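You operate a simulated robot arm through the tools that you are given. There is no shell and no other tool. Be economical: measure what you need, move in short steps, check, and stop when the job is done.

You run a simulated two-armed robot. Do the job below in one go: nothing can be reset, and whatever is moved stays where it is left.

TASK
Blow the white frame clean with the blue pump and stand it in the white holder.
Fine: clamp it in the grey holder with the green lever, open the lever after; leave the other two frames dusty. Where these are worked on the way, their far stop is far enough and under half their travel is too little: green lever.

It is judged by the outcome, as a careful person would: the job done as asked, and still so three seconds after it is handed in. It fails if anything else is knocked over, pushed out of place, dropped, spilled or broken.

THE ROBOT
Two 7-joint arms with fingered hands on one trunk, on a base that drives. Base frame: it is fixed to the floor where the robot stands at the start and does not move with it; the origin is under the middle of the robot, x ahead of it, y to its left, z up; the surface under the hand at the start is at about z = 85. Readings come in cm, degrees, newtons and seconds.
The left shoulder is at the start at [2, 12.3, 126.2], the right one opposite. With the tool pointing down near the work surface each hand reaches from about 10 to 46 cm from the robot's upright axis, wherever it stands, measured 20 degrees to its own side. Places, roughly: blue pump cap [50, -20, 90]; green lever [40, -40, 90]; grey holder [40, -30, 90]; white holder [40, -60, 90]. Payload 2.4 kg a hand.
The TCP of each hand is the grasp point between the finger pads, 1.7 cm short of the fingertips. In the tool frame z runs along the fingers and y along their closing line. Largest opening 8.8 cm; the body of the gripper starts 4.7 cm behind the TCP. The gripper is a hand of 3 fingers: y runs from the thumb to the fingers, the wrist lies at [0, 0, -16.5] in the tool frame, and closing takes about 1.5 s.
Orientation is told as [roll, pitch, yaw] about the base's x, y, z axes, in that order, counted from this pose: with the fingers straight down and closing along the base's y, the tool's x points along the base's -x, its y along +y and its z along -z.

THE INTERFACE
- The arms move only by the tool apply_moves. It takes "left_plan", "right_plan" or both (then of equal length, played together; a hand with none holds still); each is a list of rows, each a list of 7 numbers: the opening, from 0 (shut) to 1 (fully open), then the shift along the base's x, y, z in units of 200 mm (1.0 is 200 mm), then the turn, a rotation vector about the base's x, y, z in units of 90 degrees (1.0 is 90 degrees). In form: [[fingers, dx, dy, dz, wx, wy, wz], ...]. A call has 1 to 12 rows; each row is the pose to reach, as a shift and turn from the pose commanded when the call began. A call with a number of a shift or a turn outside -1 to 1 is refused whole. A row lasts 0.2 s, in which the tool goes at most 5 cm and 8.6 degrees; a call with a longer step from one row to the next is refused whole, and so is a gripper value outside its range. A pose out of reach is approached as far as the arm can. The call stops where the force on the tool passes 40 N (or 10 N more than at its start, if that is more) or the arm is blocked; 0.2 s more then pass. Each finger travels about 4.5 cm/s and halts on what it meets, pressing with about 21 N; the grip force reading is that of the motor and also rises with nothing between the fingers. The clock runs only during rows and for 0.2 s after the last one: add rows that repeat a pose to give the fingers time. It gives the time, the measured TCP pose, the force on the tool (base axes), the opening and the grip force at its end, in the units of the frame above (readings bear some noise), with the torque about the TCP (base axes, N m) and any sound that the robot's microphone picked up.
- Cameras (640 x 400 px; columns grow to the right, rows downward): "scene" is now at [4.03, -3.7, 171.23]; the picture's right is [-0.48, -0.87, 0.00], its down [-0.77, 0.42, -0.48] and it looks along [0.42, -0.23, -0.88] (base axes); focal length 251 px, centre (320, 200). "left" rides on the left gripper at [-5.2, 0.4, -6.6] in its tool frame; the picture's right is [-0.08, -1.00, 0.00], its down [0.78, -0.07, -0.62] and it looks along [0.62, -0.05, 0.78] (tool axes); focal length 243 px, centre (320, 200). "right" rides on the right gripper at [5.2, 0.4, -6.6] in its tool frame; the picture's right is [-0.09, 1.00, 0.00], its down [-0.78, -0.07, -0.62] and it looks along [-0.62, -0.05, 0.78] (tool axes); focal length 243 px, centre (320, 200). There is no depth. A picture from a camera that has moved, and an enlarged one, comes with that camera's place and axes in the base frame and with its lens. The place of the scene camera against the robot may be out by one fixed shift of up to 1.8 cm in any direction.
- camera(camera): a new picture of that camera. No time passes.
- move_column(by): slides the trunk up (or, below 0, down) by that many cm; the arms and the scene camera ride with it, the base frame stays. It gives what a move gives, with no picture.
- roll_base(legs): drives the robot by 1 to 6 legs, each [ahead, left, turn to the left] in cm, cm and degrees, along the robot's own axes; the way and the turn of a leg run together, so that a leg with both is an arc; at most 150 cm and 180 degrees a leg. The arms and the cameras ride along, it lands a little off, and it stops where it bumps. It gives what a move gives.
- grasp_type(shape, hand): the hand has 3 fingers and takes this shape, open, in about a second: jaw (thumb against the fingers, like two jaws); tri (thumb and two fingers); tip (a fingertip pinch); poke (one finger out to press); point (the index stretched); flat (the hand flat); cup (the hand cupped); fist (a fist). The gripper value then closes the fingers along that shape, each until it touches; the sizes above hold for jaw. It gives what a move gives, with no picture.
- aim_head(pan, tilt): turns the head with the scene camera to pan (to the left, within 120 degrees either way) and tilt (down, from -29 to 69), counted from straight ahead of the robot. It gives what a move gives.
- zoom(camera, box): a new picture of the part [left, top, right, bottom] of that camera's present view, enlarged. No time passes.
- close_job(): hands the job in; it is judged then, once.

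Go step by step. Nothing tells you exact positions but the pictures and the camera data: compare them with the known pose of the tool, close in by small moves and look again before you grip or let go. The budget is 120 turns and 92 pictures, counting those below and the enlarged ones. Unless the task says otherwise, let go and move clear before handing in, and close with one line.

The tools are called after "Emit:" as a command line: name --argument value ..., lists and objects as JSON in quotes. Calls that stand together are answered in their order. apply_moves: Moves the arms, as the interface text tells. Its arguments: {"type":"object","properties":{"left_plan":{"type":"array","items":{"type":"array","items":{"type":"number"}}},"right_plan":{"type":"array","items":{"type":"array","items":{"type":"number"}}}},"required":[]} The other tools are called the same way: move_column (by) slides the trunk up or down; grasp_type (shape, hand) gives the hand a shape; roll_base (legs) drives the base; aim_head (pan, tilt) turns the head that bears the scene camera; camera (camera) takes a picture; zoom (camera, box) takes an enlarged picture of a part of a camera's view; close_job () hands the job in.

At the start:

```text
time: 0.0
left_eef_pos: [27.44, -3.11, 120.51]
left_tcp_rot: [0.0, 0.0, 0.1]
left_contact_force: [0.0, 0.6, 0.4]
left_torque: [0.03, 0.0, -0.02]
left_opening: 8.77
left_grasp_force: 0.1
left_shape: jaw
right_eef_pos: [24.43, -28.47, 123.36]
right_tcp_rot: [0.1, -0.1, 0.0]
right_contact_force: [0.5, 0.5, -0.5]
right_torque: [-0.02, 0.01, -0.01]
right_opening: 8.77
right_grasp_force: 0.1
right_shape: jaw
trunk travel left (down, up): [-47.5, 35.5]
robot x, y, heading: [-0.03, 0.04, 0.0]
head pan, tilt: [-29.0, 61.1]
```

scene: 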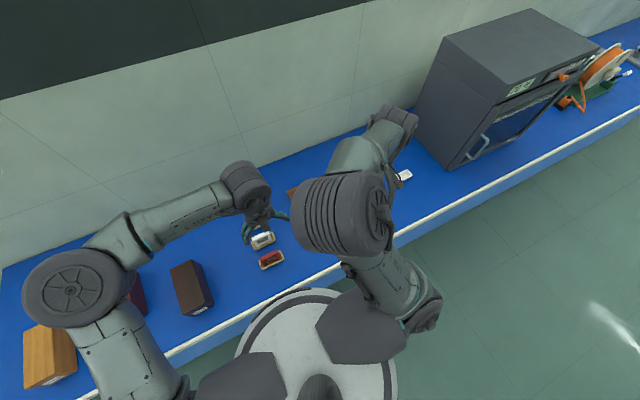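
right: 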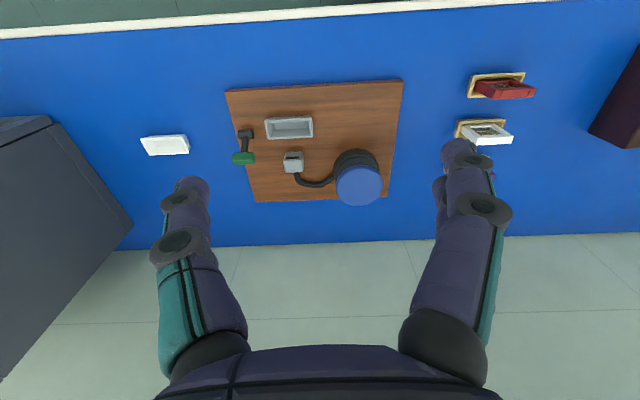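
left: 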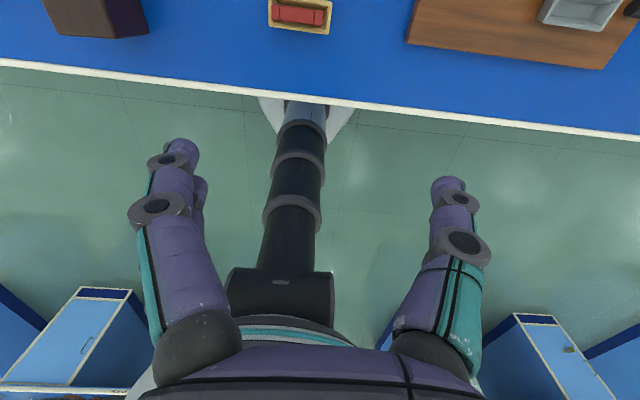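

I see the board with the grey holder, nozzle, blue pump and lever right of centre, the frames near y≈2, and the white holder near y≈-60. I'll look closer.

Emit:
zoom --camera "right" --box '[210, 70, 410, 215]'

Emit:
zoom --camera "right" --box '[430, 50, 590, 170]'

Emit:
zoom --camera "scene" --box '[220, 150, 440, 290]'

Emit:
zoom --camera "right" --box '[120, 110, 220, 180]'

```text
2.76 times, centred on (310, 142) of right
camera zoom: at [19.2, -27.97, 129.83], right [0.09, 1.0, 0.0], down [0.78, -0.07, 0.62], along [0.62, -0.05, -0.78], focal length 669 px, centre (348, 359)
```

zoom: 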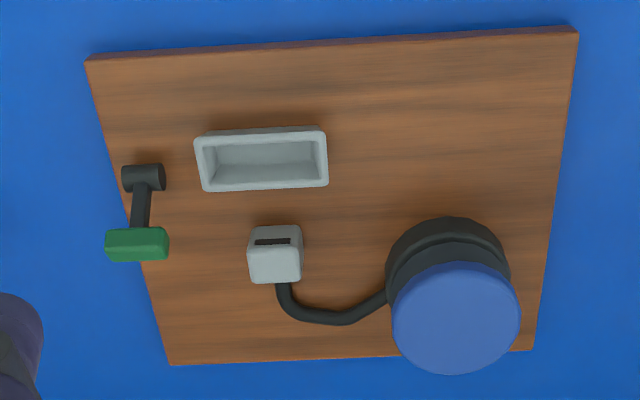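

```text
3.33 times, centred on (510, 110) of right
camera zoom: at [19.2, -27.97, 129.83], right [0.09, 1.0, 0.0], down [0.78, -0.07, 0.62], along [0.62, -0.05, -0.78], focal length 809 px, centre (-313, 500)
```

zoom: 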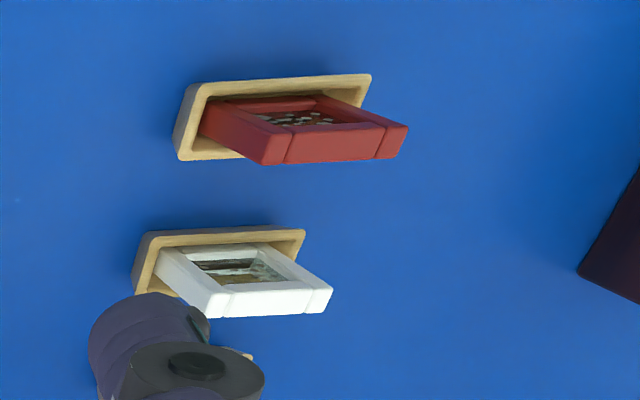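

```text
2.86 times, centred on (330, 220) of scene
camera zoom: at [4.03, -3.7, 171.23], right [-0.48, -0.87, 0.0], down [-0.77, 0.42, -0.48], along [0.42, -0.23, -0.88], focal length 716 px, centre (291, 143)
```

zoom: 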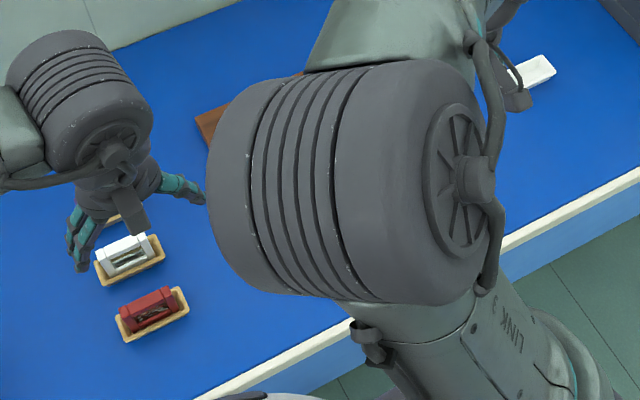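

```text
5.71 times, centred on (170, 145) of right
camera zoom: at [19.2, -27.97, 129.83], right [0.09, 1.0, 0.0], down [0.78, -0.07, 0.62], along [0.62, -0.05, -0.78], focal length 1386 px, centre (1177, 514)
```

zoom: 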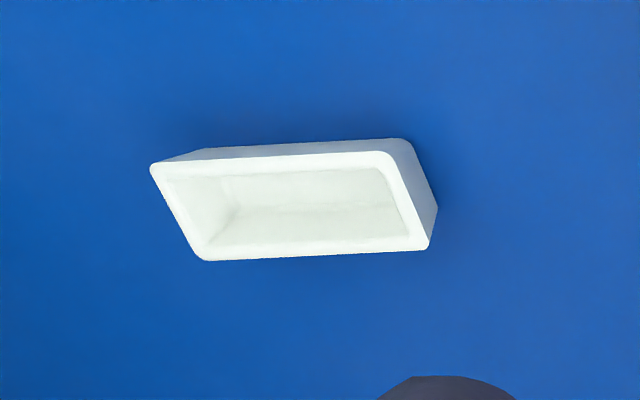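

Frames stand upright in tan trays, wide along y. I bring the left hand over the frames (its camera looks back toward the robot, seeing the far faces) and the right hand lower over the board.

Emit:
apply_moves --left_plan '[[1, 0.14, 0.04, -0.13, 0, 0, 0], [1, 0.28, 0.08, -0.26, 0, 0, 0], [1, 0.42, 0.12, -0.39, 0, 0, 0], [1, 0.56, 0.16, -0.52, 0, 0, 0], [1, 0.7, 0.2, -0.65, 0, 0, 0], [1, 0.83, 0.25, -0.77, 0, 0, 0]]' --right_plan '[[1, 0.04, -0.06, -0.12, 0, 0, 0], [1, 0.08, -0.12, -0.24, 0, 0, 0], [1, 0.12, -0.18, -0.36, 0, 0, 0], [1, 0.16, -0.24, -0.48, 0, 0, 0], [1, 0.2, -0.3, -0.6, 0, 0, 0], [1, 0.24, -0.36, -0.7, 0, 0, 0]]'

Emit:
camera --camera "right"

Emit:
camera --camera "left"

Emit:
camera --camera "scene"

```text
time: 1.4
left_eef_pos: [44.01, 1.9, 104.67]
left_tcp_rot: [0.1, 0.0, 0.1]
left_contact_force: [0.4, -0.1, 0.5]
left_torque: [0.0, 0.0, 0.01]
left_opening: 8.76
left_grasp_force: 0.0
left_shape: jaw
right_eef_pos: [29.52, -35.98, 109.49]
right_tcp_rot: [0.1, -0.1, 0.0]
right_contact_force: [0.2, 0.5, 0.4]
right_torque: [-0.04, 0.04, 0.01]
right_opening: 8.78
right_grasp_force: 0.0
right_shape: jaw
trunk travel left (down, up): [-47.5, 35.5]
robot x, y, heading: [-0.54, -0.16, -0.0]
head pan, tilt: [-29.0, 61.1]
```

```text
84 pictures are left
camera right: at [24.24, -35.54, 116.0], right [0.09, 1.0, 0.0], down [0.78, -0.07, 0.62], along [0.62, -0.05, -0.78], focal length 243 px, centre (320, 200)
```

right: 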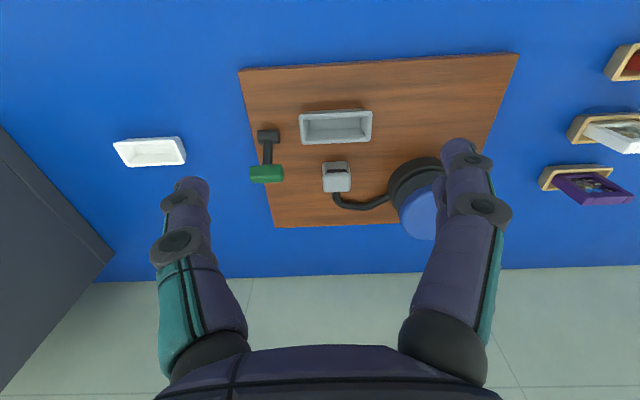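

```text
83 pictures are left
camera left: at [49.11, 2.3, 111.18], right [0.08, -1.0, 0.0], down [-0.78, -0.07, 0.62], along [-0.62, -0.05, -0.78], focal length 243 px, centre (320, 200)
```

left: 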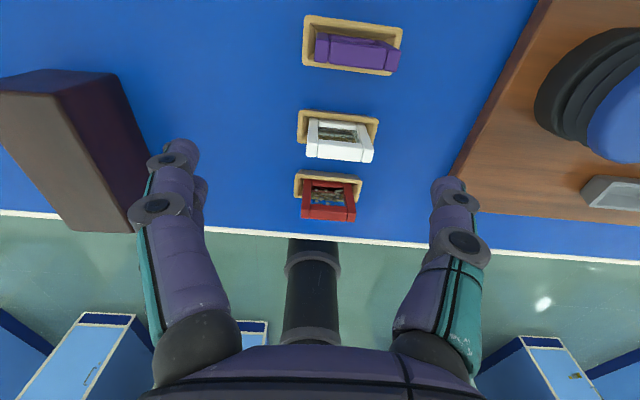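

```text
82 pictures are left
camera scene: at [4.09, -3.78, 171.23], right [-0.48, -0.87, 0.0], down [-0.77, 0.42, -0.48], along [0.42, -0.23, -0.88], focal length 251 px, centre (320, 200)
```

scene: 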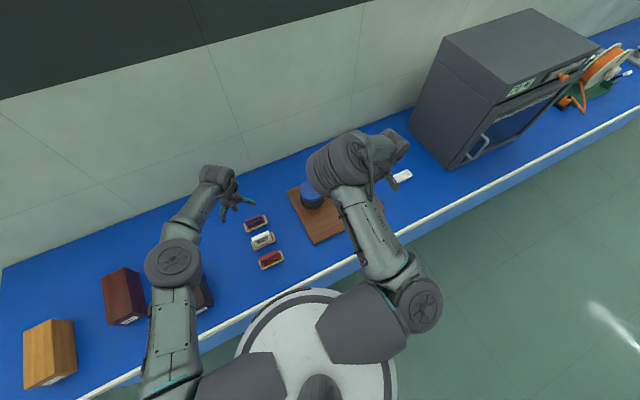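

Both faces can be seen now; I enlarge the frames and the board.

Emit:
zoom --camera "left" --box '[270, 0, 430, 235]'

Emit:
zoom --camera "right" --box '[535, 35, 640, 210]'

Emit:
zoom --camera "right" --box '[235, 90, 395, 225]'

```text
1.70 times, centred on (350, 118) of left
camera zoom: at [49.11, 2.3, 111.18], right [0.08, -1.0, 0.0], down [-0.78, -0.07, 0.62], along [-0.62, -0.05, -0.78], focal length 413 px, centre (269, 340)
```

zoom: 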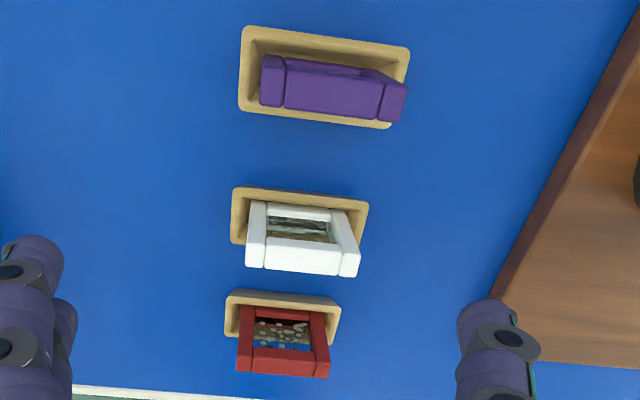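

```text
2.29 times, centred on (588, 122) of right
camera zoom: at [24.24, -35.54, 116.0], right [0.09, 1.0, 0.0], down [0.78, -0.07, 0.62], along [0.62, -0.05, -0.78], focal length 555 px, centre (-291, 377)
```

zoom: 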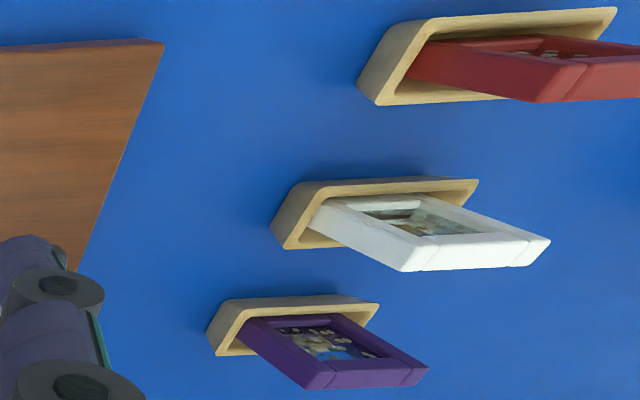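

```text
2.96 times, centred on (315, 158) of right
camera zoom: at [24.24, -35.54, 116.0], right [0.09, 1.0, 0.0], down [0.78, -0.07, 0.62], along [0.62, -0.05, -0.78], focal length 719 px, centre (335, 326)
```

zoom: 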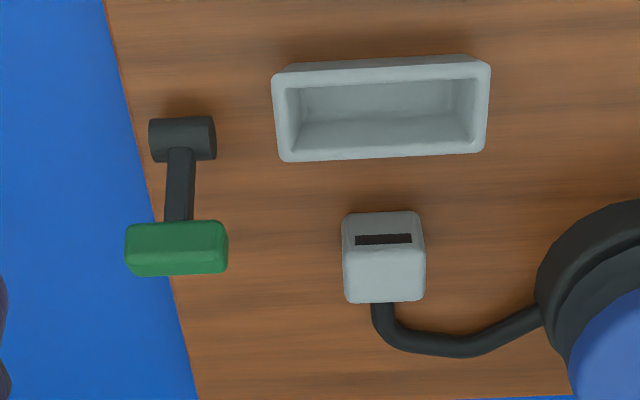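

Emit:
zoom --camera "scene" --box '[180, 150, 300, 280]'

Emit:
zoom --camera "right" --box '[580, 105, 640, 165]'

Emit:
zoom --camera "left" --box '[290, 100, 390, 175]'

```text
3.08 times, centred on (240, 215) of scene
camera zoom: at [4.09, -3.78, 171.23], right [-0.48, -0.87, 0.0], down [-0.77, 0.42, -0.48], along [0.42, -0.23, -0.88], focal length 772 px, centre (566, 154)
```

zoom: 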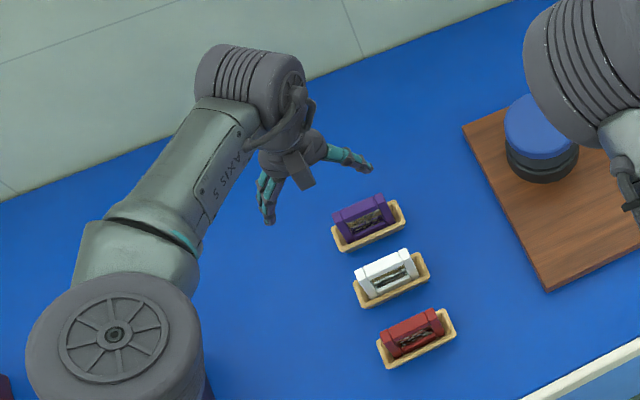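

```text
6.67 times, centred on (610, 135) of right
camera zoom: at [24.24, -35.54, 116.0], right [0.09, 1.0, 0.0], down [0.78, -0.07, 0.62], along [0.62, -0.05, -0.78], focal length 1618 px, centre (-1613, 633)
```

zoom: 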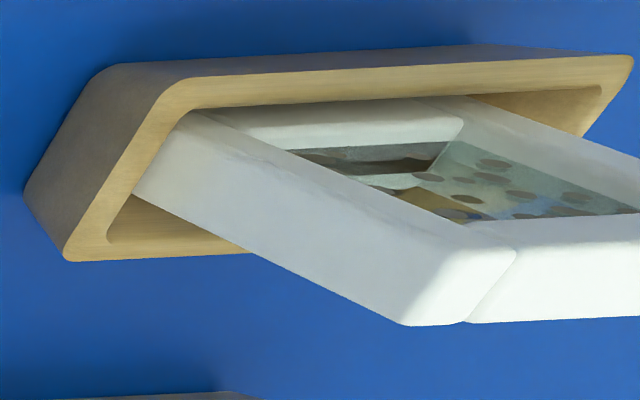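

```text
5.33 times, centred on (340, 138) of left
camera zoom: at [49.11, 2.3, 111.18], right [0.08, -1.0, 0.0], down [-0.78, -0.07, 0.62], along [-0.62, -0.05, -0.78], focal length 1294 px, centre (213, 533)
```

zoom: 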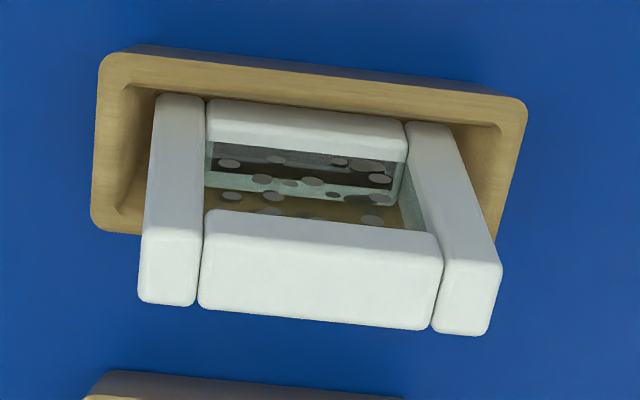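

Dust spots show on both glass faces of the white frame (top z≈92, centre ≈[39.2,-0.3]). I park the left arm up and away and bring the right hand over, turning it 90° to grip the frame across its thickness.

Emit:
apply_moves --left_plan '[[1, 0, 0.0, 0.2, 0, 0, 0], [1, -0.05, 0.05, 0.4, 0, 0, 0], [1, -0.15, 0.15, 0.55, 0, 0, 0], [1, -0.27, 0.25, 0.7, 0, 0, 0], [1, -0.4, 0.37, 0.85, 0, 0, 0], [1, -0.53, 0.5, 0.95, 0, 0, 0], [1, -0.67, 0.62, 1.0, 0, 0, 0], [1, -0.8, 0.75, 1.0, 0, 0, 0], [1, -0.85, 0.9, 1.0, 0, 0, 0], [1, -0.85, 0.9, 1.0, 0, 0, 0], [1, -0.85, 0.9, 1.0, 0, 0, 0], [1, -0.85, 0.9, 1.0, 0, 0, 0]]' --right_plan '[[1, 0, 0, 0, 0, 0, 0.08], [1, 0, 0, 0, 0, 0, 0.17], [1, 0.02, 0.08, 0, 0, 0, 0.25], [1, 0.04, 0.16, 0, 0, 0, 0.34], [1, 0.06, 0.25, 0, 0, 0, 0.42], [1, 0.08, 0.34, 0, 0, 0, 0.51], [1, 0.1, 0.43, 0, 0, 0, 0.59], [1, 0.12, 0.52, 0, 0, 0, 0.68], [1, 0.14, 0.62, 0, 0, 0, 0.76], [1, 0.16, 0.72, 0, 0, 0, 0.85], [1, 0.18, 0.81, 0, 0, 0, 0.93], [1, 0.2, 0.9, 0, 0, 0, 1.0]]'

Emit:
camera --camera "right"

```text
time: 4.0
left_eef_pos: [27.12, 19.82, 125.22]
left_tcp_rot: [0.1, -0.1, 0.2]
left_contact_force: [-0.4, 0.3, -0.6]
left_torque: [-0.01, 0.01, 0.01]
left_opening: 8.77
left_grasp_force: 0.1
left_shape: jaw
right_eef_pos: [33.31, -17.58, 109.21]
right_tcp_rot: [0.0, -0.1, 90.1]
right_contact_force: [0.6, -0.5, 0.7]
right_torque: [-0.03, -0.03, 0.04]
right_opening: 8.78
right_grasp_force: 0.1
right_shape: jaw
trunk travel left (down, up): [-47.5, 35.5]
robot x, y, heading: [-0.04, -0.09, -0.0]
head pan, tilt: [-29.0, 61.1]
```

```text
75 pictures are left
camera right: at [32.94, -22.85, 115.7], right [-1.0, 0.08, 0.0], down [0.06, 0.78, 0.62], along [0.05, 0.62, -0.78], focal length 243 px, centre (320, 200)
```

right: 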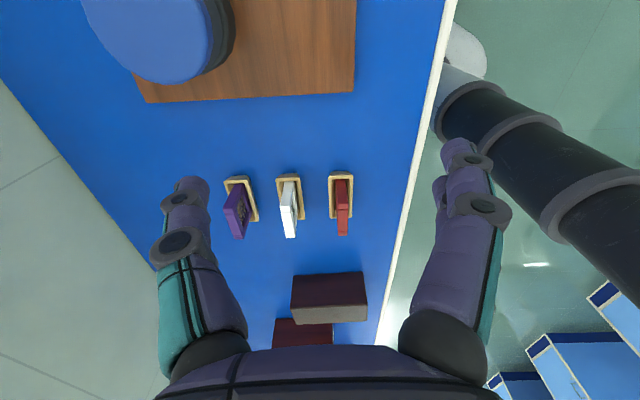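

Emit:
apply_moves --right_plan '[[0.8, 0.06, 0.17, -0.05, 0, 0, 0], [0.7, 0.12, 0.35, -0.1, 0, 0, 0], [0.6, 0.18, 0.52, -0.18, 0, 0, 0], [0.6, 0.24, 0.7, -0.27, 0, 0, 0], [0.6, 0.295, 0.865, -0.36, 0, 0, 0], [0.6, 0.295, 0.865, -0.36, 0, 0, 0]]'

Emit:
camera --camera "right"

Emit:
zoom --camera "scene" --box '[180, 150, 340, 280]'

```text
time: 5.4
left_eef_pos: [26.99, 19.81, 125.07]
left_tcp_rot: [0.0, 0.0, 0.1]
left_contact_force: [-0.1, 0.3, -0.6]
left_torque: [-0.01, -0.02, 0.04]
left_opening: 8.77
left_grasp_force: 0.1
left_shape: jaw
right_eef_pos: [39.04, -5.28, 102.53]
right_tcp_rot: [0.0, -0.5, 90.0]
right_contact_force: [0.5, 0.6, -0.4]
right_torque: [0.03, 0.01, 0.0]
right_opening: 5.3
right_grasp_force: 0.1
right_shape: jaw
right hand out of reach, approached as far as the arm can: row 4, 5, 6
trunk travel left (down, up): [-47.5, 35.5]
robot x, y, heading: [0.29, 0.11, 0.0]
head pan, tilt: [-29.0, 61.1]
```

```text
74 pictures are left
camera right: at [38.67, -10.57, 109.05], right [-1.0, 0.09, 0.0], down [0.07, 0.78, 0.63], along [0.05, 0.62, -0.78], focal length 243 px, centre (320, 200)
```

right: 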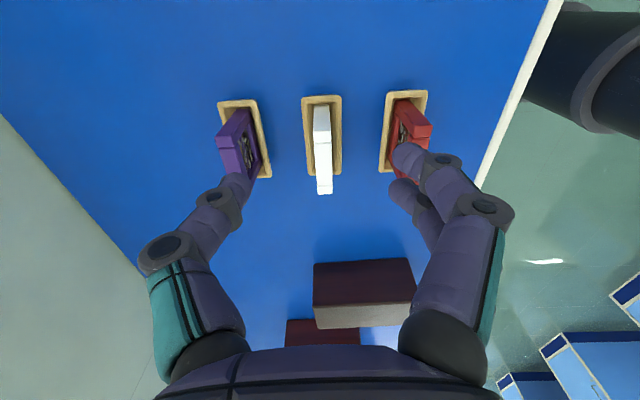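

```text
3.08 times, centred on (260, 215) of scene
camera zoom: at [4.02, -3.67, 171.23], right [-0.48, -0.87, 0.0], down [-0.77, 0.42, -0.48], along [0.42, -0.23, -0.88], focal length 772 px, centre (505, 154)
```

zoom: 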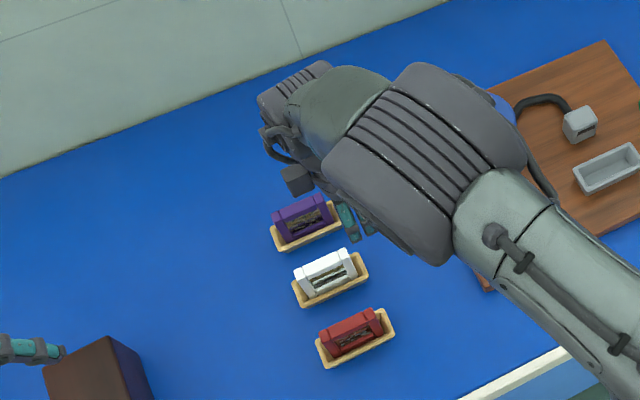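

The reach falls short by 5 cm, so I draw the hand back and drive the base left 14 cm.

Emit:
apply_moves --right_plan '[[0.6, 0, -0.2, 0.05, 0, 0, 0], [0.6, 0, -0.4, 0.1, 0, 0, 0], [0.6, 0, -0.6, 0.1, 0, 0, 0], [0.6, 0, -0.8, 0.1, 0, 0, 0]]'

Emit:
roll_base --legs '[[0, 14, 0]]'

Emit:
camera --camera "right"

```text
time: 6.4
left_eef_pos: [27.05, 19.72, 125.12]
left_tcp_rot: [-0.1, 0.0, 0.2]
left_contact_force: [0.9, 0.6, 0.6]
left_torque: [-0.01, -0.01, -0.01]
left_opening: 8.78
left_grasp_force: 0.1
left_shape: jaw
right_eef_pos: [39.05, -21.64, 104.93]
right_tcp_rot: [0.0, 0.0, 89.9]
right_contact_force: [-0.1, 0.7, -0.2]
right_torque: [-0.02, -0.01, -0.02]
right_opening: 5.3
right_grasp_force: 0.1
right_shape: jaw
trunk travel left (down, up): [-47.5, 35.5]
robot x, y, heading: [0.03, 0.24, 0.0]
head pan, tilt: [-29.0, 61.1]
```

```text
time: 7.7
left_eef_pos: [27.12, 34.08, 125.06]
left_tcp_rot: [-0.2, -0.1, -0.2]
left_contact_force: [0.4, 0.4, -0.2]
left_torque: [0.03, 0.04, 0.0]
left_opening: 8.8
left_grasp_force: 0.1
left_shape: jaw
right_eef_pos: [39.07, -7.19, 104.97]
right_tcp_rot: [0.0, -0.1, 89.8]
right_contact_force: [-0.4, 0.1, -0.1]
right_torque: [0.0, -0.01, -0.02]
right_opening: 5.29
right_grasp_force: 0.1
right_shape: jaw
trunk travel left (down, up): [-47.5, 35.5]
robot x, y, heading: [0.17, 14.01, -0.2]
head pan, tilt: [-29.0, 61.1]
```

```text
72 pictures are left
camera right: at [38.62, -12.49, 111.47], right [-1.0, 0.09, 0.0], down [0.07, 0.78, 0.62], along [0.06, 0.62, -0.78], focal length 243 px, centre (320, 200)
```

right: 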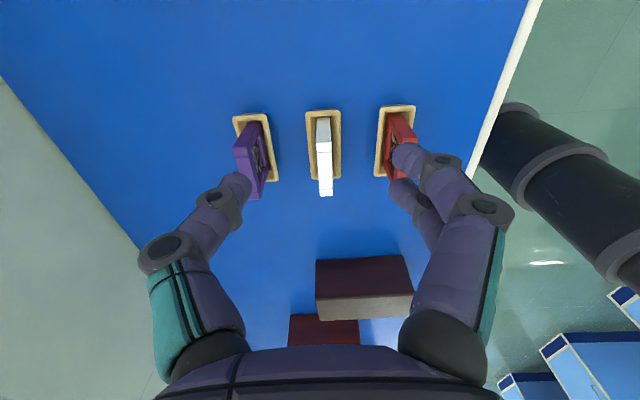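

Emit:
apply_moves --right_plan '[[0.6, 0.01, 0.17, -0.1, 0, 0, 0], [0.6, 0.015, 0.34, -0.25, 0, 0, 0], [0.6, 0.015, 0.34, -0.4, 0, 0, 0], [0.6, 0.015, 0.34, -0.45, 0, 0, 0]]'

Emit:
camera --camera "right"

Emit:
zoom --camera "scene" --box '[250, 150, 450, 310]'

```text
time: 8.7
left_eef_pos: [27.15, 34.07, 125.2]
left_tcp_rot: [0.0, 0.0, -0.1]
left_contact_force: [0.6, 1.0, 0.1]
left_torque: [0.01, 0.0, 0.02]
left_opening: 8.79
left_grasp_force: 0.0
left_shape: jaw
right_eef_pos: [39.67, -0.76, 95.99]
right_tcp_rot: [0.0, -0.1, 89.8]
right_contact_force: [0.1, -0.7, 0.6]
right_torque: [0.02, 0.01, 0.01]
right_opening: 5.3
right_grasp_force: 0.2
right_shape: jaw
trunk travel left (down, up): [-47.5, 35.5]
robot x, y, heading: [-0.04, 14.22, -0.2]
head pan, tilt: [-29.0, 61.1]
```

```text
71 pictures are left
camera right: at [39.25, -5.93, 102.44], right [-1.0, 0.09, 0.0], down [0.07, 0.78, 0.62], along [0.06, 0.62, -0.78], focal length 243 px, centre (320, 200)
```

right: 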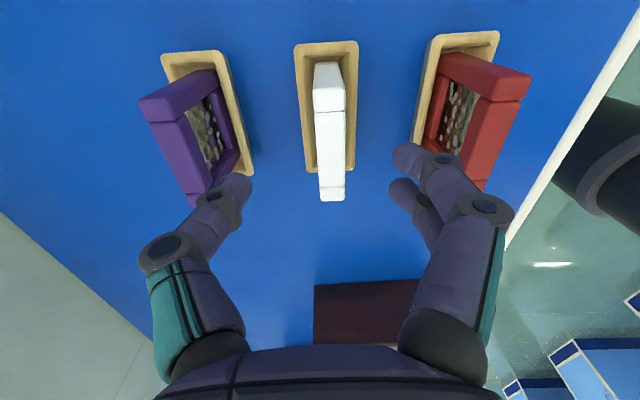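

```text
2.50 times, centred on (350, 230) of scene
camera zoom: at [4.04, 10.6, 171.23], right [-0.49, -0.87, 0.0], down [-0.76, 0.43, -0.48], along [0.42, -0.24, -0.88], focal length 627 px, centre (245, 125)
```

zoom: 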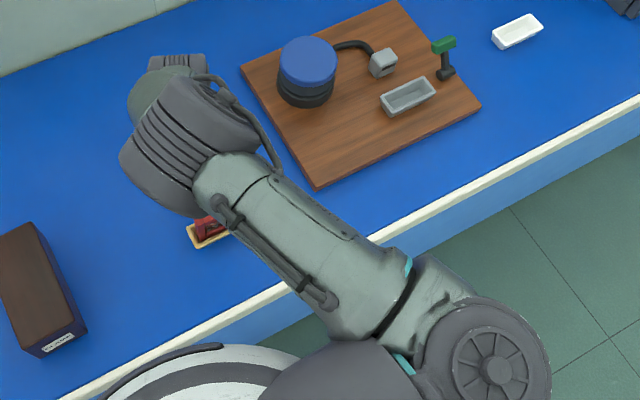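

Aligned within half a cm: frame top centre ≈[39.35,-0.2,92]. I lower to z≈91 and close.

Emit:
apply_moves --right_plan '[[0.6, -0.015, 0.025, -0.1, 0, 0, 0], [0.6, -0.015, 0.025, -0.2, 0, 0, 0], [0.6, -0.015, 0.025, -0.25, 0, 0, 0], [0.6, -0.015, 0.025, -0.25, 0, 0, 0]]'

Emit:
camera --camera "right"

```text
time: 9.7
left_eef_pos: [27.37, 33.86, 125.13]
left_tcp_rot: [0.0, 0.0, 0.0]
left_contact_force: [1.3, -0.3, -0.5]
left_torque: [0.0, -0.04, 0.02]
left_opening: 8.79
left_grasp_force: 0.0
left_shape: jaw
right_eef_pos: [39.23, -0.17, 90.79]
right_tcp_rot: [-0.1, -0.1, 89.9]
right_contact_force: [0.5, 0.0, 0.5]
right_torque: [0.01, 0.04, 0.0]
right_opening: 5.28
right_grasp_force: 0.0
right_shape: jaw
trunk travel left (down, up): [-47.5, 35.5]
robot x, y, heading: [0.05, 14.21, -0.3]
head pan, tilt: [-29.0, 61.1]
```

```text
69 pictures are left
camera right: at [38.76, -5.43, 97.4], right [-1.0, 0.09, 0.0], down [0.07, 0.78, 0.62], along [0.06, 0.62, -0.78], focal length 243 px, centre (320, 200)
```

right: 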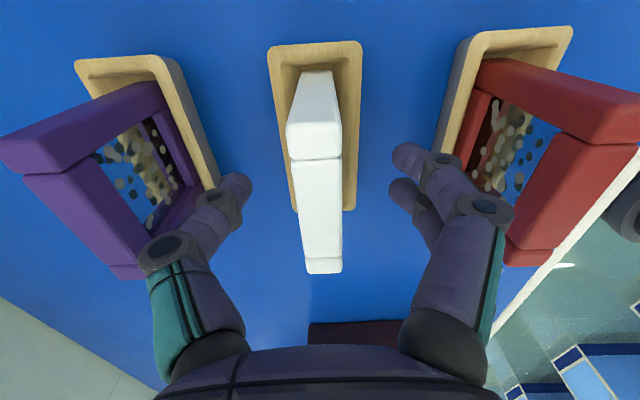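

Emit:
apply_moves --right_plan '[[0.3, 0.005, 0, 0, 0, 0, 0], [0, 0.005, 0, 0, 0, 0, 0], [0, 0.005, 0, 0, 0, 0, 0], [0, 0.005, 0, 0, 0, 0, 0], [0, 0.005, 0, 0, 0, 0, 0], [0, 0.005, 0, 0, 0, 0, 0], [0, 0.005, 0, 0, 0, 0, 0]]'

Emit:
camera --camera "right"

```text
time: 11.3
left_eef_pos: [27.17, 33.99, 125.11]
left_tcp_rot: [0.0, 0.0, -0.1]
left_contact_force: [0.1, 0.1, 0.0]
left_torque: [0.0, 0.04, -0.04]
left_opening: 8.76
left_grasp_force: 0.0
left_shape: jaw
right_eef_pos: [39.22, -0.13, 90.97]
right_tcp_rot: [-0.1, -0.2, 89.8]
right_contact_force: [-0.6, 0.6, 0.7]
right_torque: [0.0, -0.03, 0.04]
right_opening: 0.87
right_grasp_force: 20.8
right_shape: jaw
trunk travel left (down, up): [-47.5, 35.5]
robot x, y, heading: [0.01, 14.36, -0.4]
head pan, tilt: [-29.0, 61.1]
```

```text
68 pictures are left
camera right: at [38.83, -5.43, 97.44], right [-1.0, 0.09, 0.0], down [0.07, 0.78, 0.62], along [0.06, 0.62, -0.78], focal length 243 px, centre (320, 200)
```

right: 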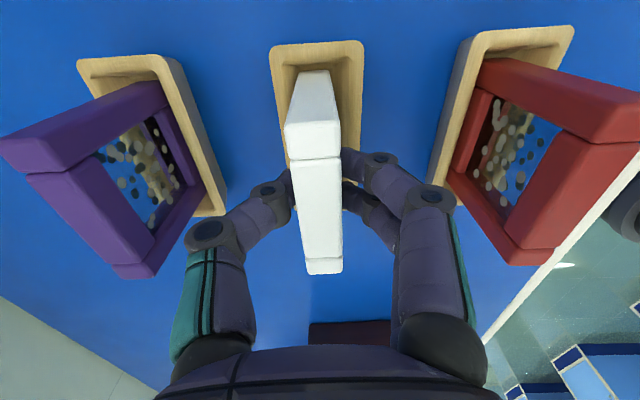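

Gripped. Lifting straight up.

Emit:
apply_moves --right_plan '[[0, 0, 0, 0.05, 0, 0, 0], [0, 0, 0, 0.12, 0, 0, 0], [0, 0, 0, 0.22, 0, 0, 0], [0, 0, 0, 0.34, 0, 0, 0], [0, 0, 0, 0.46, 0, 0, 0], [0, 0, 0, 0.58, 0, 0, 0], [0, 0, 0, 0.65, 0, 0, 0]]'

Emit:
camera --camera "right"

```text
time: 12.9
left_eef_pos: [27.19, 33.95, 125.16]
left_tcp_rot: [0.0, 0.1, 0.0]
left_contact_force: [0.2, -0.1, 0.6]
left_torque: [0.02, 0.0, -0.01]
left_opening: 8.78
left_grasp_force: 0.0
left_shape: jaw
right_eef_pos: [39.2, -0.01, 103.8]
right_tcp_rot: [0.0, -0.2, 89.8]
right_contact_force: [0.3, 0.8, -0.2]
right_torque: [0.01, 0.0, 0.02]
right_opening: 0.85
right_grasp_force: 21.3
right_shape: jaw
trunk travel left (down, up): [-47.5, 35.5]
robot x, y, heading: [-0.61, 14.12, -0.2]
head pan, tilt: [-29.0, 61.1]
```

```text
67 pictures are left
camera right: at [38.68, -5.23, 110.37], right [-1.0, 0.09, 0.0], down [0.07, 0.78, 0.62], along [0.06, 0.62, -0.78], focal length 243 px, centre (320, 200)
```

right: 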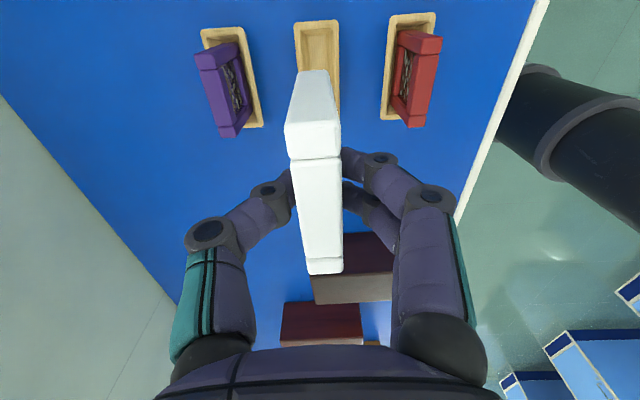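

Frame held upright. Driving right 34 cm so the grey holder is under the hand.

Emit:
roll_base --legs '[[0, -34, 0.2]]'

Emit:
camera --camera "right"

Emit:
camera --camera "scene"

```text
time: 15.1
left_eef_pos: [27.01, 1.59, 125.18]
left_tcp_rot: [0.2, 0.0, -0.1]
left_contact_force: [0.0, -0.1, 0.3]
left_torque: [0.0, 0.01, -0.01]
left_opening: 8.8
left_grasp_force: 0.0
left_shape: jaw
right_eef_pos: [39.08, -32.33, 103.76]
right_tcp_rot: [0.0, 0.0, 89.9]
right_contact_force: [0.2, 0.6, -0.3]
right_torque: [-0.03, 0.02, 0.0]
right_opening: 0.86
right_grasp_force: 20.6
right_shape: jaw
trunk travel left (down, up): [-47.5, 35.5]
robot x, y, heading: [0.41, -18.11, -0.2]
head pan, tilt: [-29.0, 61.1]
```

```text
66 pictures are left
camera right: at [38.62, -37.51, 110.33], right [-1.0, 0.09, 0.0], down [0.07, 0.78, 0.62], along [0.05, 0.62, -0.78], focal length 243 px, centre (320, 200)
```

right: 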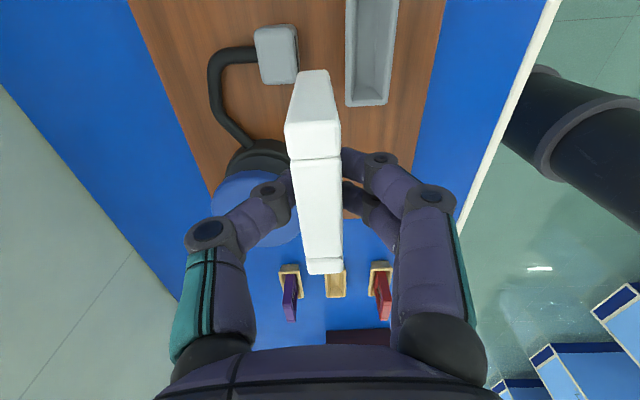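

```text
65 pictures are left
camera scene: at [3.96, -21.78, 171.23], right [-0.49, -0.87, 0.0], down [-0.77, 0.43, -0.48], along [0.42, -0.23, -0.88], focal length 251 px, centre (320, 200)
```

scene: 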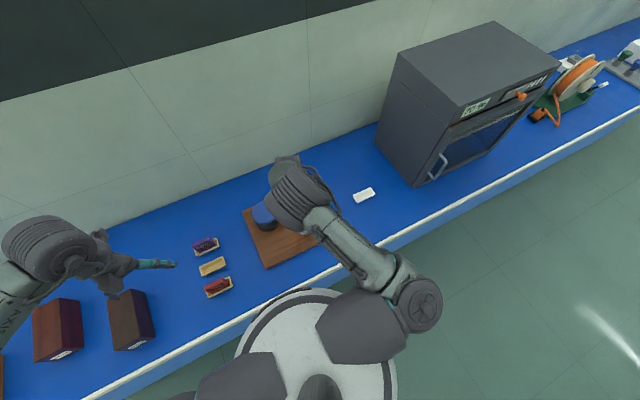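

Grey holder rim checks at ≈[35.0,-34.6,89.4]. I move over it and lower to just above the rim.

Emit:
apply_moves --right_plan '[[0, -0.1, -0.05, 0, 0, 0, 0], [0, -0.2, -0.11, -0.05, 0, 0, 0], [0, -0.2, -0.11, -0.15, 0, 0, 0], [0, -0.2, -0.11, -0.27, 0, 0, 0], [0, -0.2, -0.11, -0.3, 0, 0, 0]]'

Emit:
camera --camera "right"

Emit:
zoom --camera "scene" --box '[230, 150, 390, 280]'

```text
time: 16.3
left_eef_pos: [27.03, 1.76, 125.21]
left_tcp_rot: [0.0, 0.1, -0.1]
left_contact_force: [0.4, 0.5, 0.5]
left_torque: [0.01, 0.0, 0.03]
left_opening: 8.78
left_grasp_force: 0.2
left_shape: jaw
right_eef_pos: [35.2, -34.43, 97.79]
right_tcp_rot: [0.0, -0.1, 89.7]
right_contact_force: [0.5, 0.1, -0.6]
right_torque: [0.03, -0.01, 0.02]
right_opening: 0.88
right_grasp_force: 20.9
right_shape: jaw
trunk travel left (down, up): [-47.5, 35.5]
robot x, y, heading: [0.08, -18.09, -0.1]
head pan, tilt: [-29.0, 61.1]
```

```text
64 pictures are left
camera right: at [34.73, -39.65, 104.32], right [-1.0, 0.09, 0.0], down [0.07, 0.78, 0.62], along [0.05, 0.62, -0.78], focal length 243 px, centre (320, 200)
```

right: 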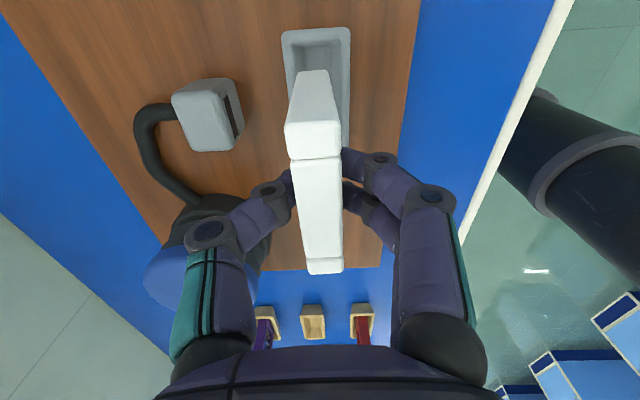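

```text
3.08 times, centred on (310, 215) of scene
camera zoom: at [3.96, -21.65, 171.23], right [-0.49, -0.87, 0.0], down [-0.77, 0.43, -0.48], along [0.42, -0.24, -0.88], focal length 772 px, centre (351, 154)
```

zoom: 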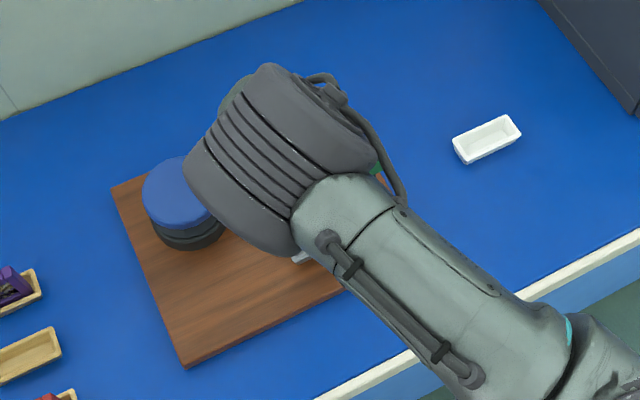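

Emit:
apply_moves --right_plan '[[0, -0.01, -0.013, -0.05, 0, 0, 0], [0, -0.01, -0.013, -0.1, 0, 0, 0], [0, -0.01, -0.013, -0.15, 0, 0, 0], [0, -0.01, -0.013, -0.2, 0, 0, 0], [0, -0.01, -0.013, -0.2, 0, 0, 0]]'

Emit:
camera --camera "right"

```text
time: 17.5
left_eef_pos: [27.02, 1.64, 125.12]
left_tcp_rot: [-0.1, -0.1, -0.1]
left_contact_force: [0.3, -0.7, 0.2]
left_torque: [-0.04, -0.01, 0.0]
left_opening: 8.79
left_grasp_force: 0.1
left_shape: jaw
right_eef_pos: [35.09, -34.8, 93.65]
right_tcp_rot: [0.0, -0.1, 89.9]
right_contact_force: [-0.3, -0.4, -0.4]
right_torque: [-0.02, -0.01, -0.01]
right_opening: 0.82
right_grasp_force: 21.2
right_shape: jaw
trunk travel left (down, up): [-47.5, 35.5]
robot x, y, heading: [-0.26, -18.31, -0.1]
head pan, tilt: [-29.0, 61.1]
```

```text
62 pictures are left
camera right: at [34.54, -40.0, 100.29], right [-1.0, 0.09, 0.0], down [0.07, 0.78, 0.62], along [0.05, 0.62, -0.78], focal length 243 px, centre (320, 200)
```

right: 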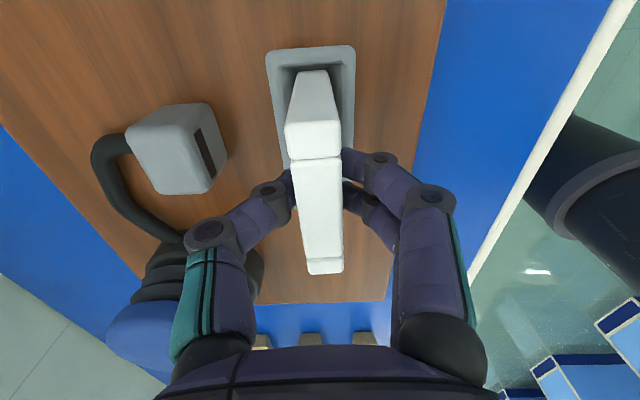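

Aligned in the slot with no contact. Lowering further in small steps.

Emit:
apply_moves --right_plan '[[0, 0, 0, -0.02, 0, 0, 0], [0, 0, 0, -0.04, 0, 0, 0], [0, 0, 0, -0.06, 0, 0, 0], [0, 0, 0, -0.08, 0, 0, 0]]'

```text
time: 18.5
left_eef_pos: [26.9, 1.9, 125.18]
left_tcp_rot: [0.0, -0.2, -0.1]
left_contact_force: [0.4, 0.1, -0.5]
left_torque: [-0.02, -0.03, 0.02]
left_opening: 8.81
left_grasp_force: 0.1
left_shape: jaw
right_eef_pos: [34.84, -34.65, 92.42]
right_tcp_rot: [-0.4, 0.0, 89.8]
right_contact_force: [2.3, -0.8, 35.5]
right_torque: [-0.05, -0.09, -0.02]
right_opening: 1.31
right_grasp_force: 20.9
right_shape: jaw
trunk travel left (down, up): [-47.5, 35.5]
robot x, y, heading: [0.2, -18.12, -0.2]
head pan, tilt: [-29.0, 61.1]
```

Emit:
apply_moves --right_plan '[[0, 0, 0, 0.02, 0, 0, 0], [0, 0, 0, 0.02, 0, 0, 0]]'

Emit:
camera --camera "right"

```text
time: 19.1
left_eef_pos: [27.01, 1.77, 125.24]
left_tcp_rot: [0.0, -0.2, -0.1]
left_contact_force: [0.0, -0.4, 0.9]
left_torque: [0.01, 0.0, 0.0]
left_opening: 8.8
left_grasp_force: 0.1
left_shape: jaw
right_eef_pos: [34.82, -34.86, 92.63]
right_tcp_rot: [0.0, -0.2, 89.9]
right_contact_force: [3.6, 0.1, 13.3]
right_torque: [-0.03, -0.09, 0.0]
right_opening: 1.24
right_grasp_force: 21.5
right_shape: jaw
trunk travel left (down, up): [-47.5, 35.5]
robot x, y, heading: [-0.19, -18.14, -0.0]
head pan, tilt: [-29.0, 61.1]
```

```text
61 pictures are left
camera right: at [34.39, -39.98, 99.12], right [-1.0, 0.09, 0.0], down [0.07, 0.78, 0.62], along [0.05, 0.62, -0.78], focal length 243 px, centre (320, 200)
```

right: 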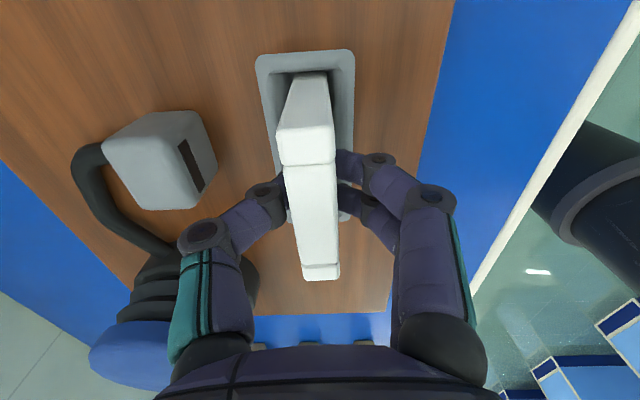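

Seated on the slot floor. I release and rise.

Emit:
apply_moves --right_plan '[[0.2, 0, 0, 0, 0, 0, 0], [0.4, 0, 0, 0, 0, 0, 0], [0.45, 0, 0, 0, 0, 0, 0], [0.45, 0, 0, 0, 0, 0, 0], [0.45, 0, 0, 0, 0, 0, 0]]'

Emit:
camera --camera "right"

```text
time: 20.3
left_eef_pos: [26.99, 1.75, 125.14]
left_tcp_rot: [-0.1, 0.1, 0.0]
left_contact_force: [-0.8, 0.1, -0.1]
left_torque: [0.03, 0.01, 0.03]
left_opening: 8.79
left_grasp_force: 0.2
left_shape: jaw
right_eef_pos: [34.95, -34.71, 92.54]
right_tcp_rot: [0.0, -0.1, 90.0]
right_contact_force: [0.0, -0.2, 0.2]
right_torque: [0.0, -0.02, -0.01]
right_opening: 3.92
right_grasp_force: 0.0
right_shape: jaw
trunk travel left (down, up): [-47.5, 35.5]
robot x, y, heading: [-0.2, -18.06, -0.4]
head pan, tilt: [-29.0, 61.1]
```

```text
60 pictures are left
camera right: at [34.43, -40.02, 99.12], right [-1.0, 0.09, 0.0], down [0.07, 0.78, 0.62], along [0.05, 0.62, -0.78], focal length 243 px, centre (320, 200)
```

right: 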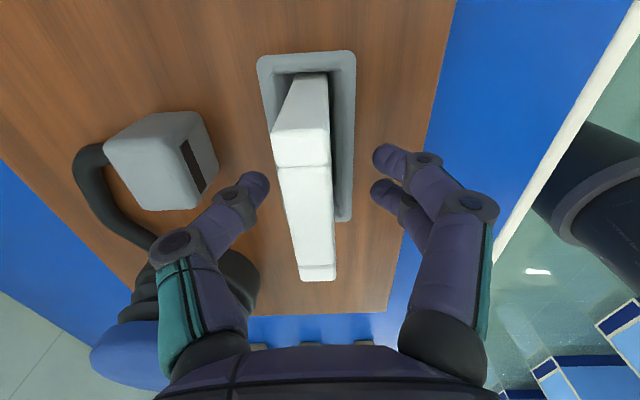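

Frame stands in the holder. I rise and move over the green lever to see it.

Emit:
apply_moves --right_plan '[[0.45, 0, 0, 0.1, 0, 0, 0], [0.45, 0, 0, 0.25, 0, 0, 0], [0.45, 0, 0, 0.4, 0, 0, 0], [0.45, 0.05, -0.1, 0.5, 0, 0, 0], [0.45, 0.1, -0.25, 0.5, 0, 0, 0], [0.45, 0.15, -0.4, 0.5, 0, 0, 0], [0.45, 0.15, -0.4, 0.5, 0, 0, 0]]'

Emit:
camera --camera "right"

```text
time: 21.9
left_eef_pos: [27.03, 1.8, 125.08]
left_tcp_rot: [0.0, 0.0, -0.1]
left_contact_force: [0.4, 0.1, 0.4]
left_torque: [-0.01, -0.02, -0.02]
left_opening: 8.79
left_grasp_force: 0.0
left_shape: jaw
right_eef_pos: [37.79, -42.89, 102.42]
right_tcp_rot: [0.0, -0.1, 89.9]
right_contact_force: [-0.1, -1.0, 0.9]
right_torque: [-0.05, 0.02, 0.03]
right_opening: 3.92
right_grasp_force: 0.0
right_shape: jaw
trunk travel left (down, up): [-47.5, 35.5]
robot x, y, heading: [-0.08, -17.79, -0.1]
head pan, tilt: [-29.0, 61.1]
```

```text
59 pictures are left
camera right: at [37.34, -48.12, 108.95], right [-1.0, 0.09, 0.0], down [0.07, 0.78, 0.62], along [0.05, 0.62, -0.78], focal length 243 px, centre (320, 200)
```

right: 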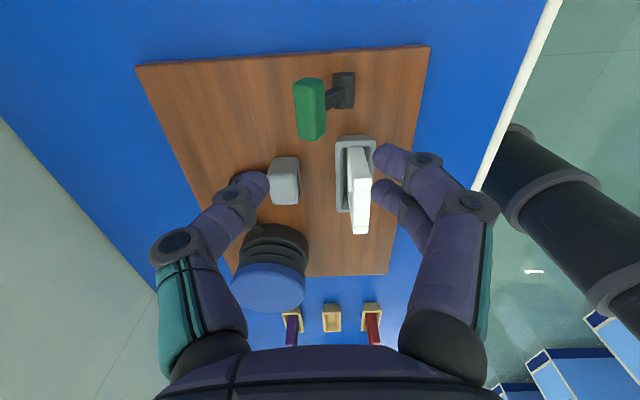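

Lever knob at ≈[38.2,-42.9,93.2], tilted toward +x from its hinge at [35.8,-42.7,88.8]. I lower the open fingers around the knob as a cage.

Emit:
apply_moves --right_plan '[[0.45, 0.035, 0, -0.12, 0, 0, 0], [0.45, 0.035, 0, -0.25, 0, 0, 0], [0.45, 0.035, 0, -0.36, 0, 0, 0], [0.45, 0.035, 0, -0.42, 0, 0, 0], [0.45, 0.035, 0, -0.47, 0, 0, 0], [0.45, 0.035, 0, -0.47, 0, 0, 0]]'

Emit:
camera --camera "right"

```text
time: 23.3
left_eef_pos: [27.01, 1.76, 125.16]
left_tcp_rot: [0.0, 0.1, -0.1]
left_contact_force: [1.0, -0.3, 0.4]
left_torque: [0.0, 0.01, 0.0]
left_opening: 8.77
left_grasp_force: 0.1
left_shape: jaw
right_eef_pos: [38.64, -42.42, 93.12]
right_tcp_rot: [0.0, -0.2, 89.9]
right_contact_force: [-0.8, 0.5, -0.6]
right_torque: [0.01, 0.01, -0.01]
right_opening: 3.92
right_grasp_force: 0.1
right_shape: jaw
trunk travel left (down, up): [-47.5, 35.5]
robot x, y, heading: [0.23, -18.1, 0.1]
head pan, tilt: [-29.0, 61.1]
```

```text
58 pictures are left
camera right: at [38.07, -47.78, 99.69], right [-1.0, 0.09, 0.0], down [0.07, 0.78, 0.62], along [0.05, 0.62, -0.78], focal length 243 px, centre (320, 200)
```

right: 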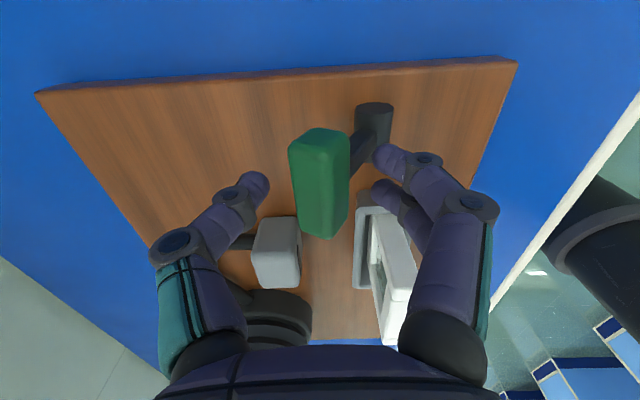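

Knob is between thumb and fingers. I nudge it toward -x first and watch the force.

Emit:
apply_moves --right_plan '[[0.45, -0.05, 0, 0, 0, 0, 0], [0.45, -0.08, 0, 0, 0, 0, 0], [0.45, -0.1, 0, 0, 0, 0, 0], [0.45, -0.12, 0, 0, 0, 0, 0], [0.45, -0.14, 0, 0, 0, 0, 0]]'

Emit:
camera --camera "right"

```text
time: 24.5
left_eef_pos: [27.13, 1.79, 125.09]
left_tcp_rot: [0.0, 0.0, -0.1]
left_contact_force: [0.1, 0.1, 0.8]
left_torque: [0.0, 0.0, 0.01]
left_opening: 8.81
left_grasp_force: 0.1
left_shape: jaw
right_eef_pos: [35.82, -42.57, 93.21]
right_tcp_rot: [0.0, -0.1, 89.9]
right_contact_force: [0.7, 0.0, 0.0]
right_torque: [0.03, 0.01, -0.01]
right_opening: 4.0
right_grasp_force: 0.2
right_shape: jaw
trunk travel left (down, up): [-47.5, 35.5]
robot x, y, heading: [-0.29, -18.07, -0.2]
head pan, tilt: [-29.0, 61.1]
```

```text
57 pictures are left
camera right: at [35.33, -47.84, 99.69], right [-1.0, 0.09, 0.0], down [0.07, 0.78, 0.62], along [0.05, 0.62, -0.78], focal length 243 px, centre (320, 200)
```

right: 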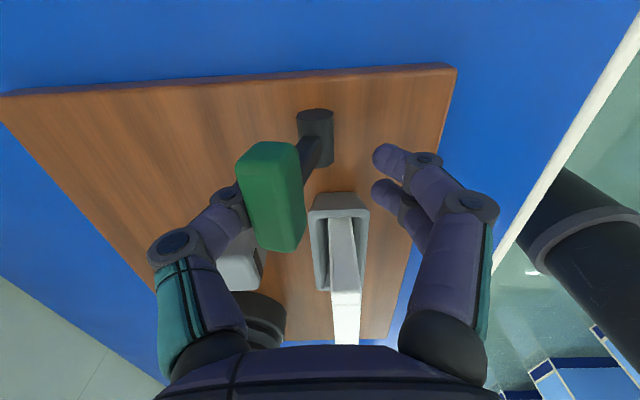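

Emit:
apply_moves --right_plan '[[0.45, -0.02, 0, 0, 0, 0, 0], [0.45, -0.04, 0, 0, 0, 0, 0], [0.45, -0.06, 0, 0, 0, 0, 0], [0.45, -0.08, 0, 0, 0, 0, 0], [0.45, -0.1, 0, 0, 0, 0, 0]]'

Emit:
camera --camera "right"

```text
time: 25.7
left_eef_pos: [26.97, 1.66, 125.33]
left_tcp_rot: [0.0, 0.0, 0.0]
left_contact_force: [0.7, -0.7, -0.1]
left_torque: [0.01, 0.02, -0.02]
left_opening: 8.8
left_grasp_force: 0.0
left_shape: jaw
right_eef_pos: [33.79, -42.66, 93.28]
right_tcp_rot: [0.0, -0.2, 89.9]
right_contact_force: [0.0, 0.6, -0.3]
right_torque: [0.0, 0.02, 0.0]
right_opening: 4.02
right_grasp_force: 0.1
right_shape: jaw
trunk travel left (down, up): [-47.5, 35.5]
robot x, y, heading: [-0.22, -18.1, -0.3]
head pan, tilt: [-29.0, 61.1]
```

```text
56 pictures are left
camera right: at [33.4, -47.89, 99.76], right [-1.0, 0.09, 0.0], down [0.07, 0.78, 0.62], along [0.05, 0.62, -0.78], focal length 243 px, centre (320, 200)
```

right: 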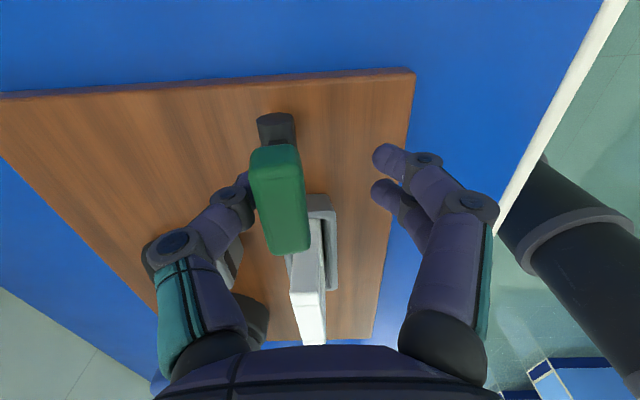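

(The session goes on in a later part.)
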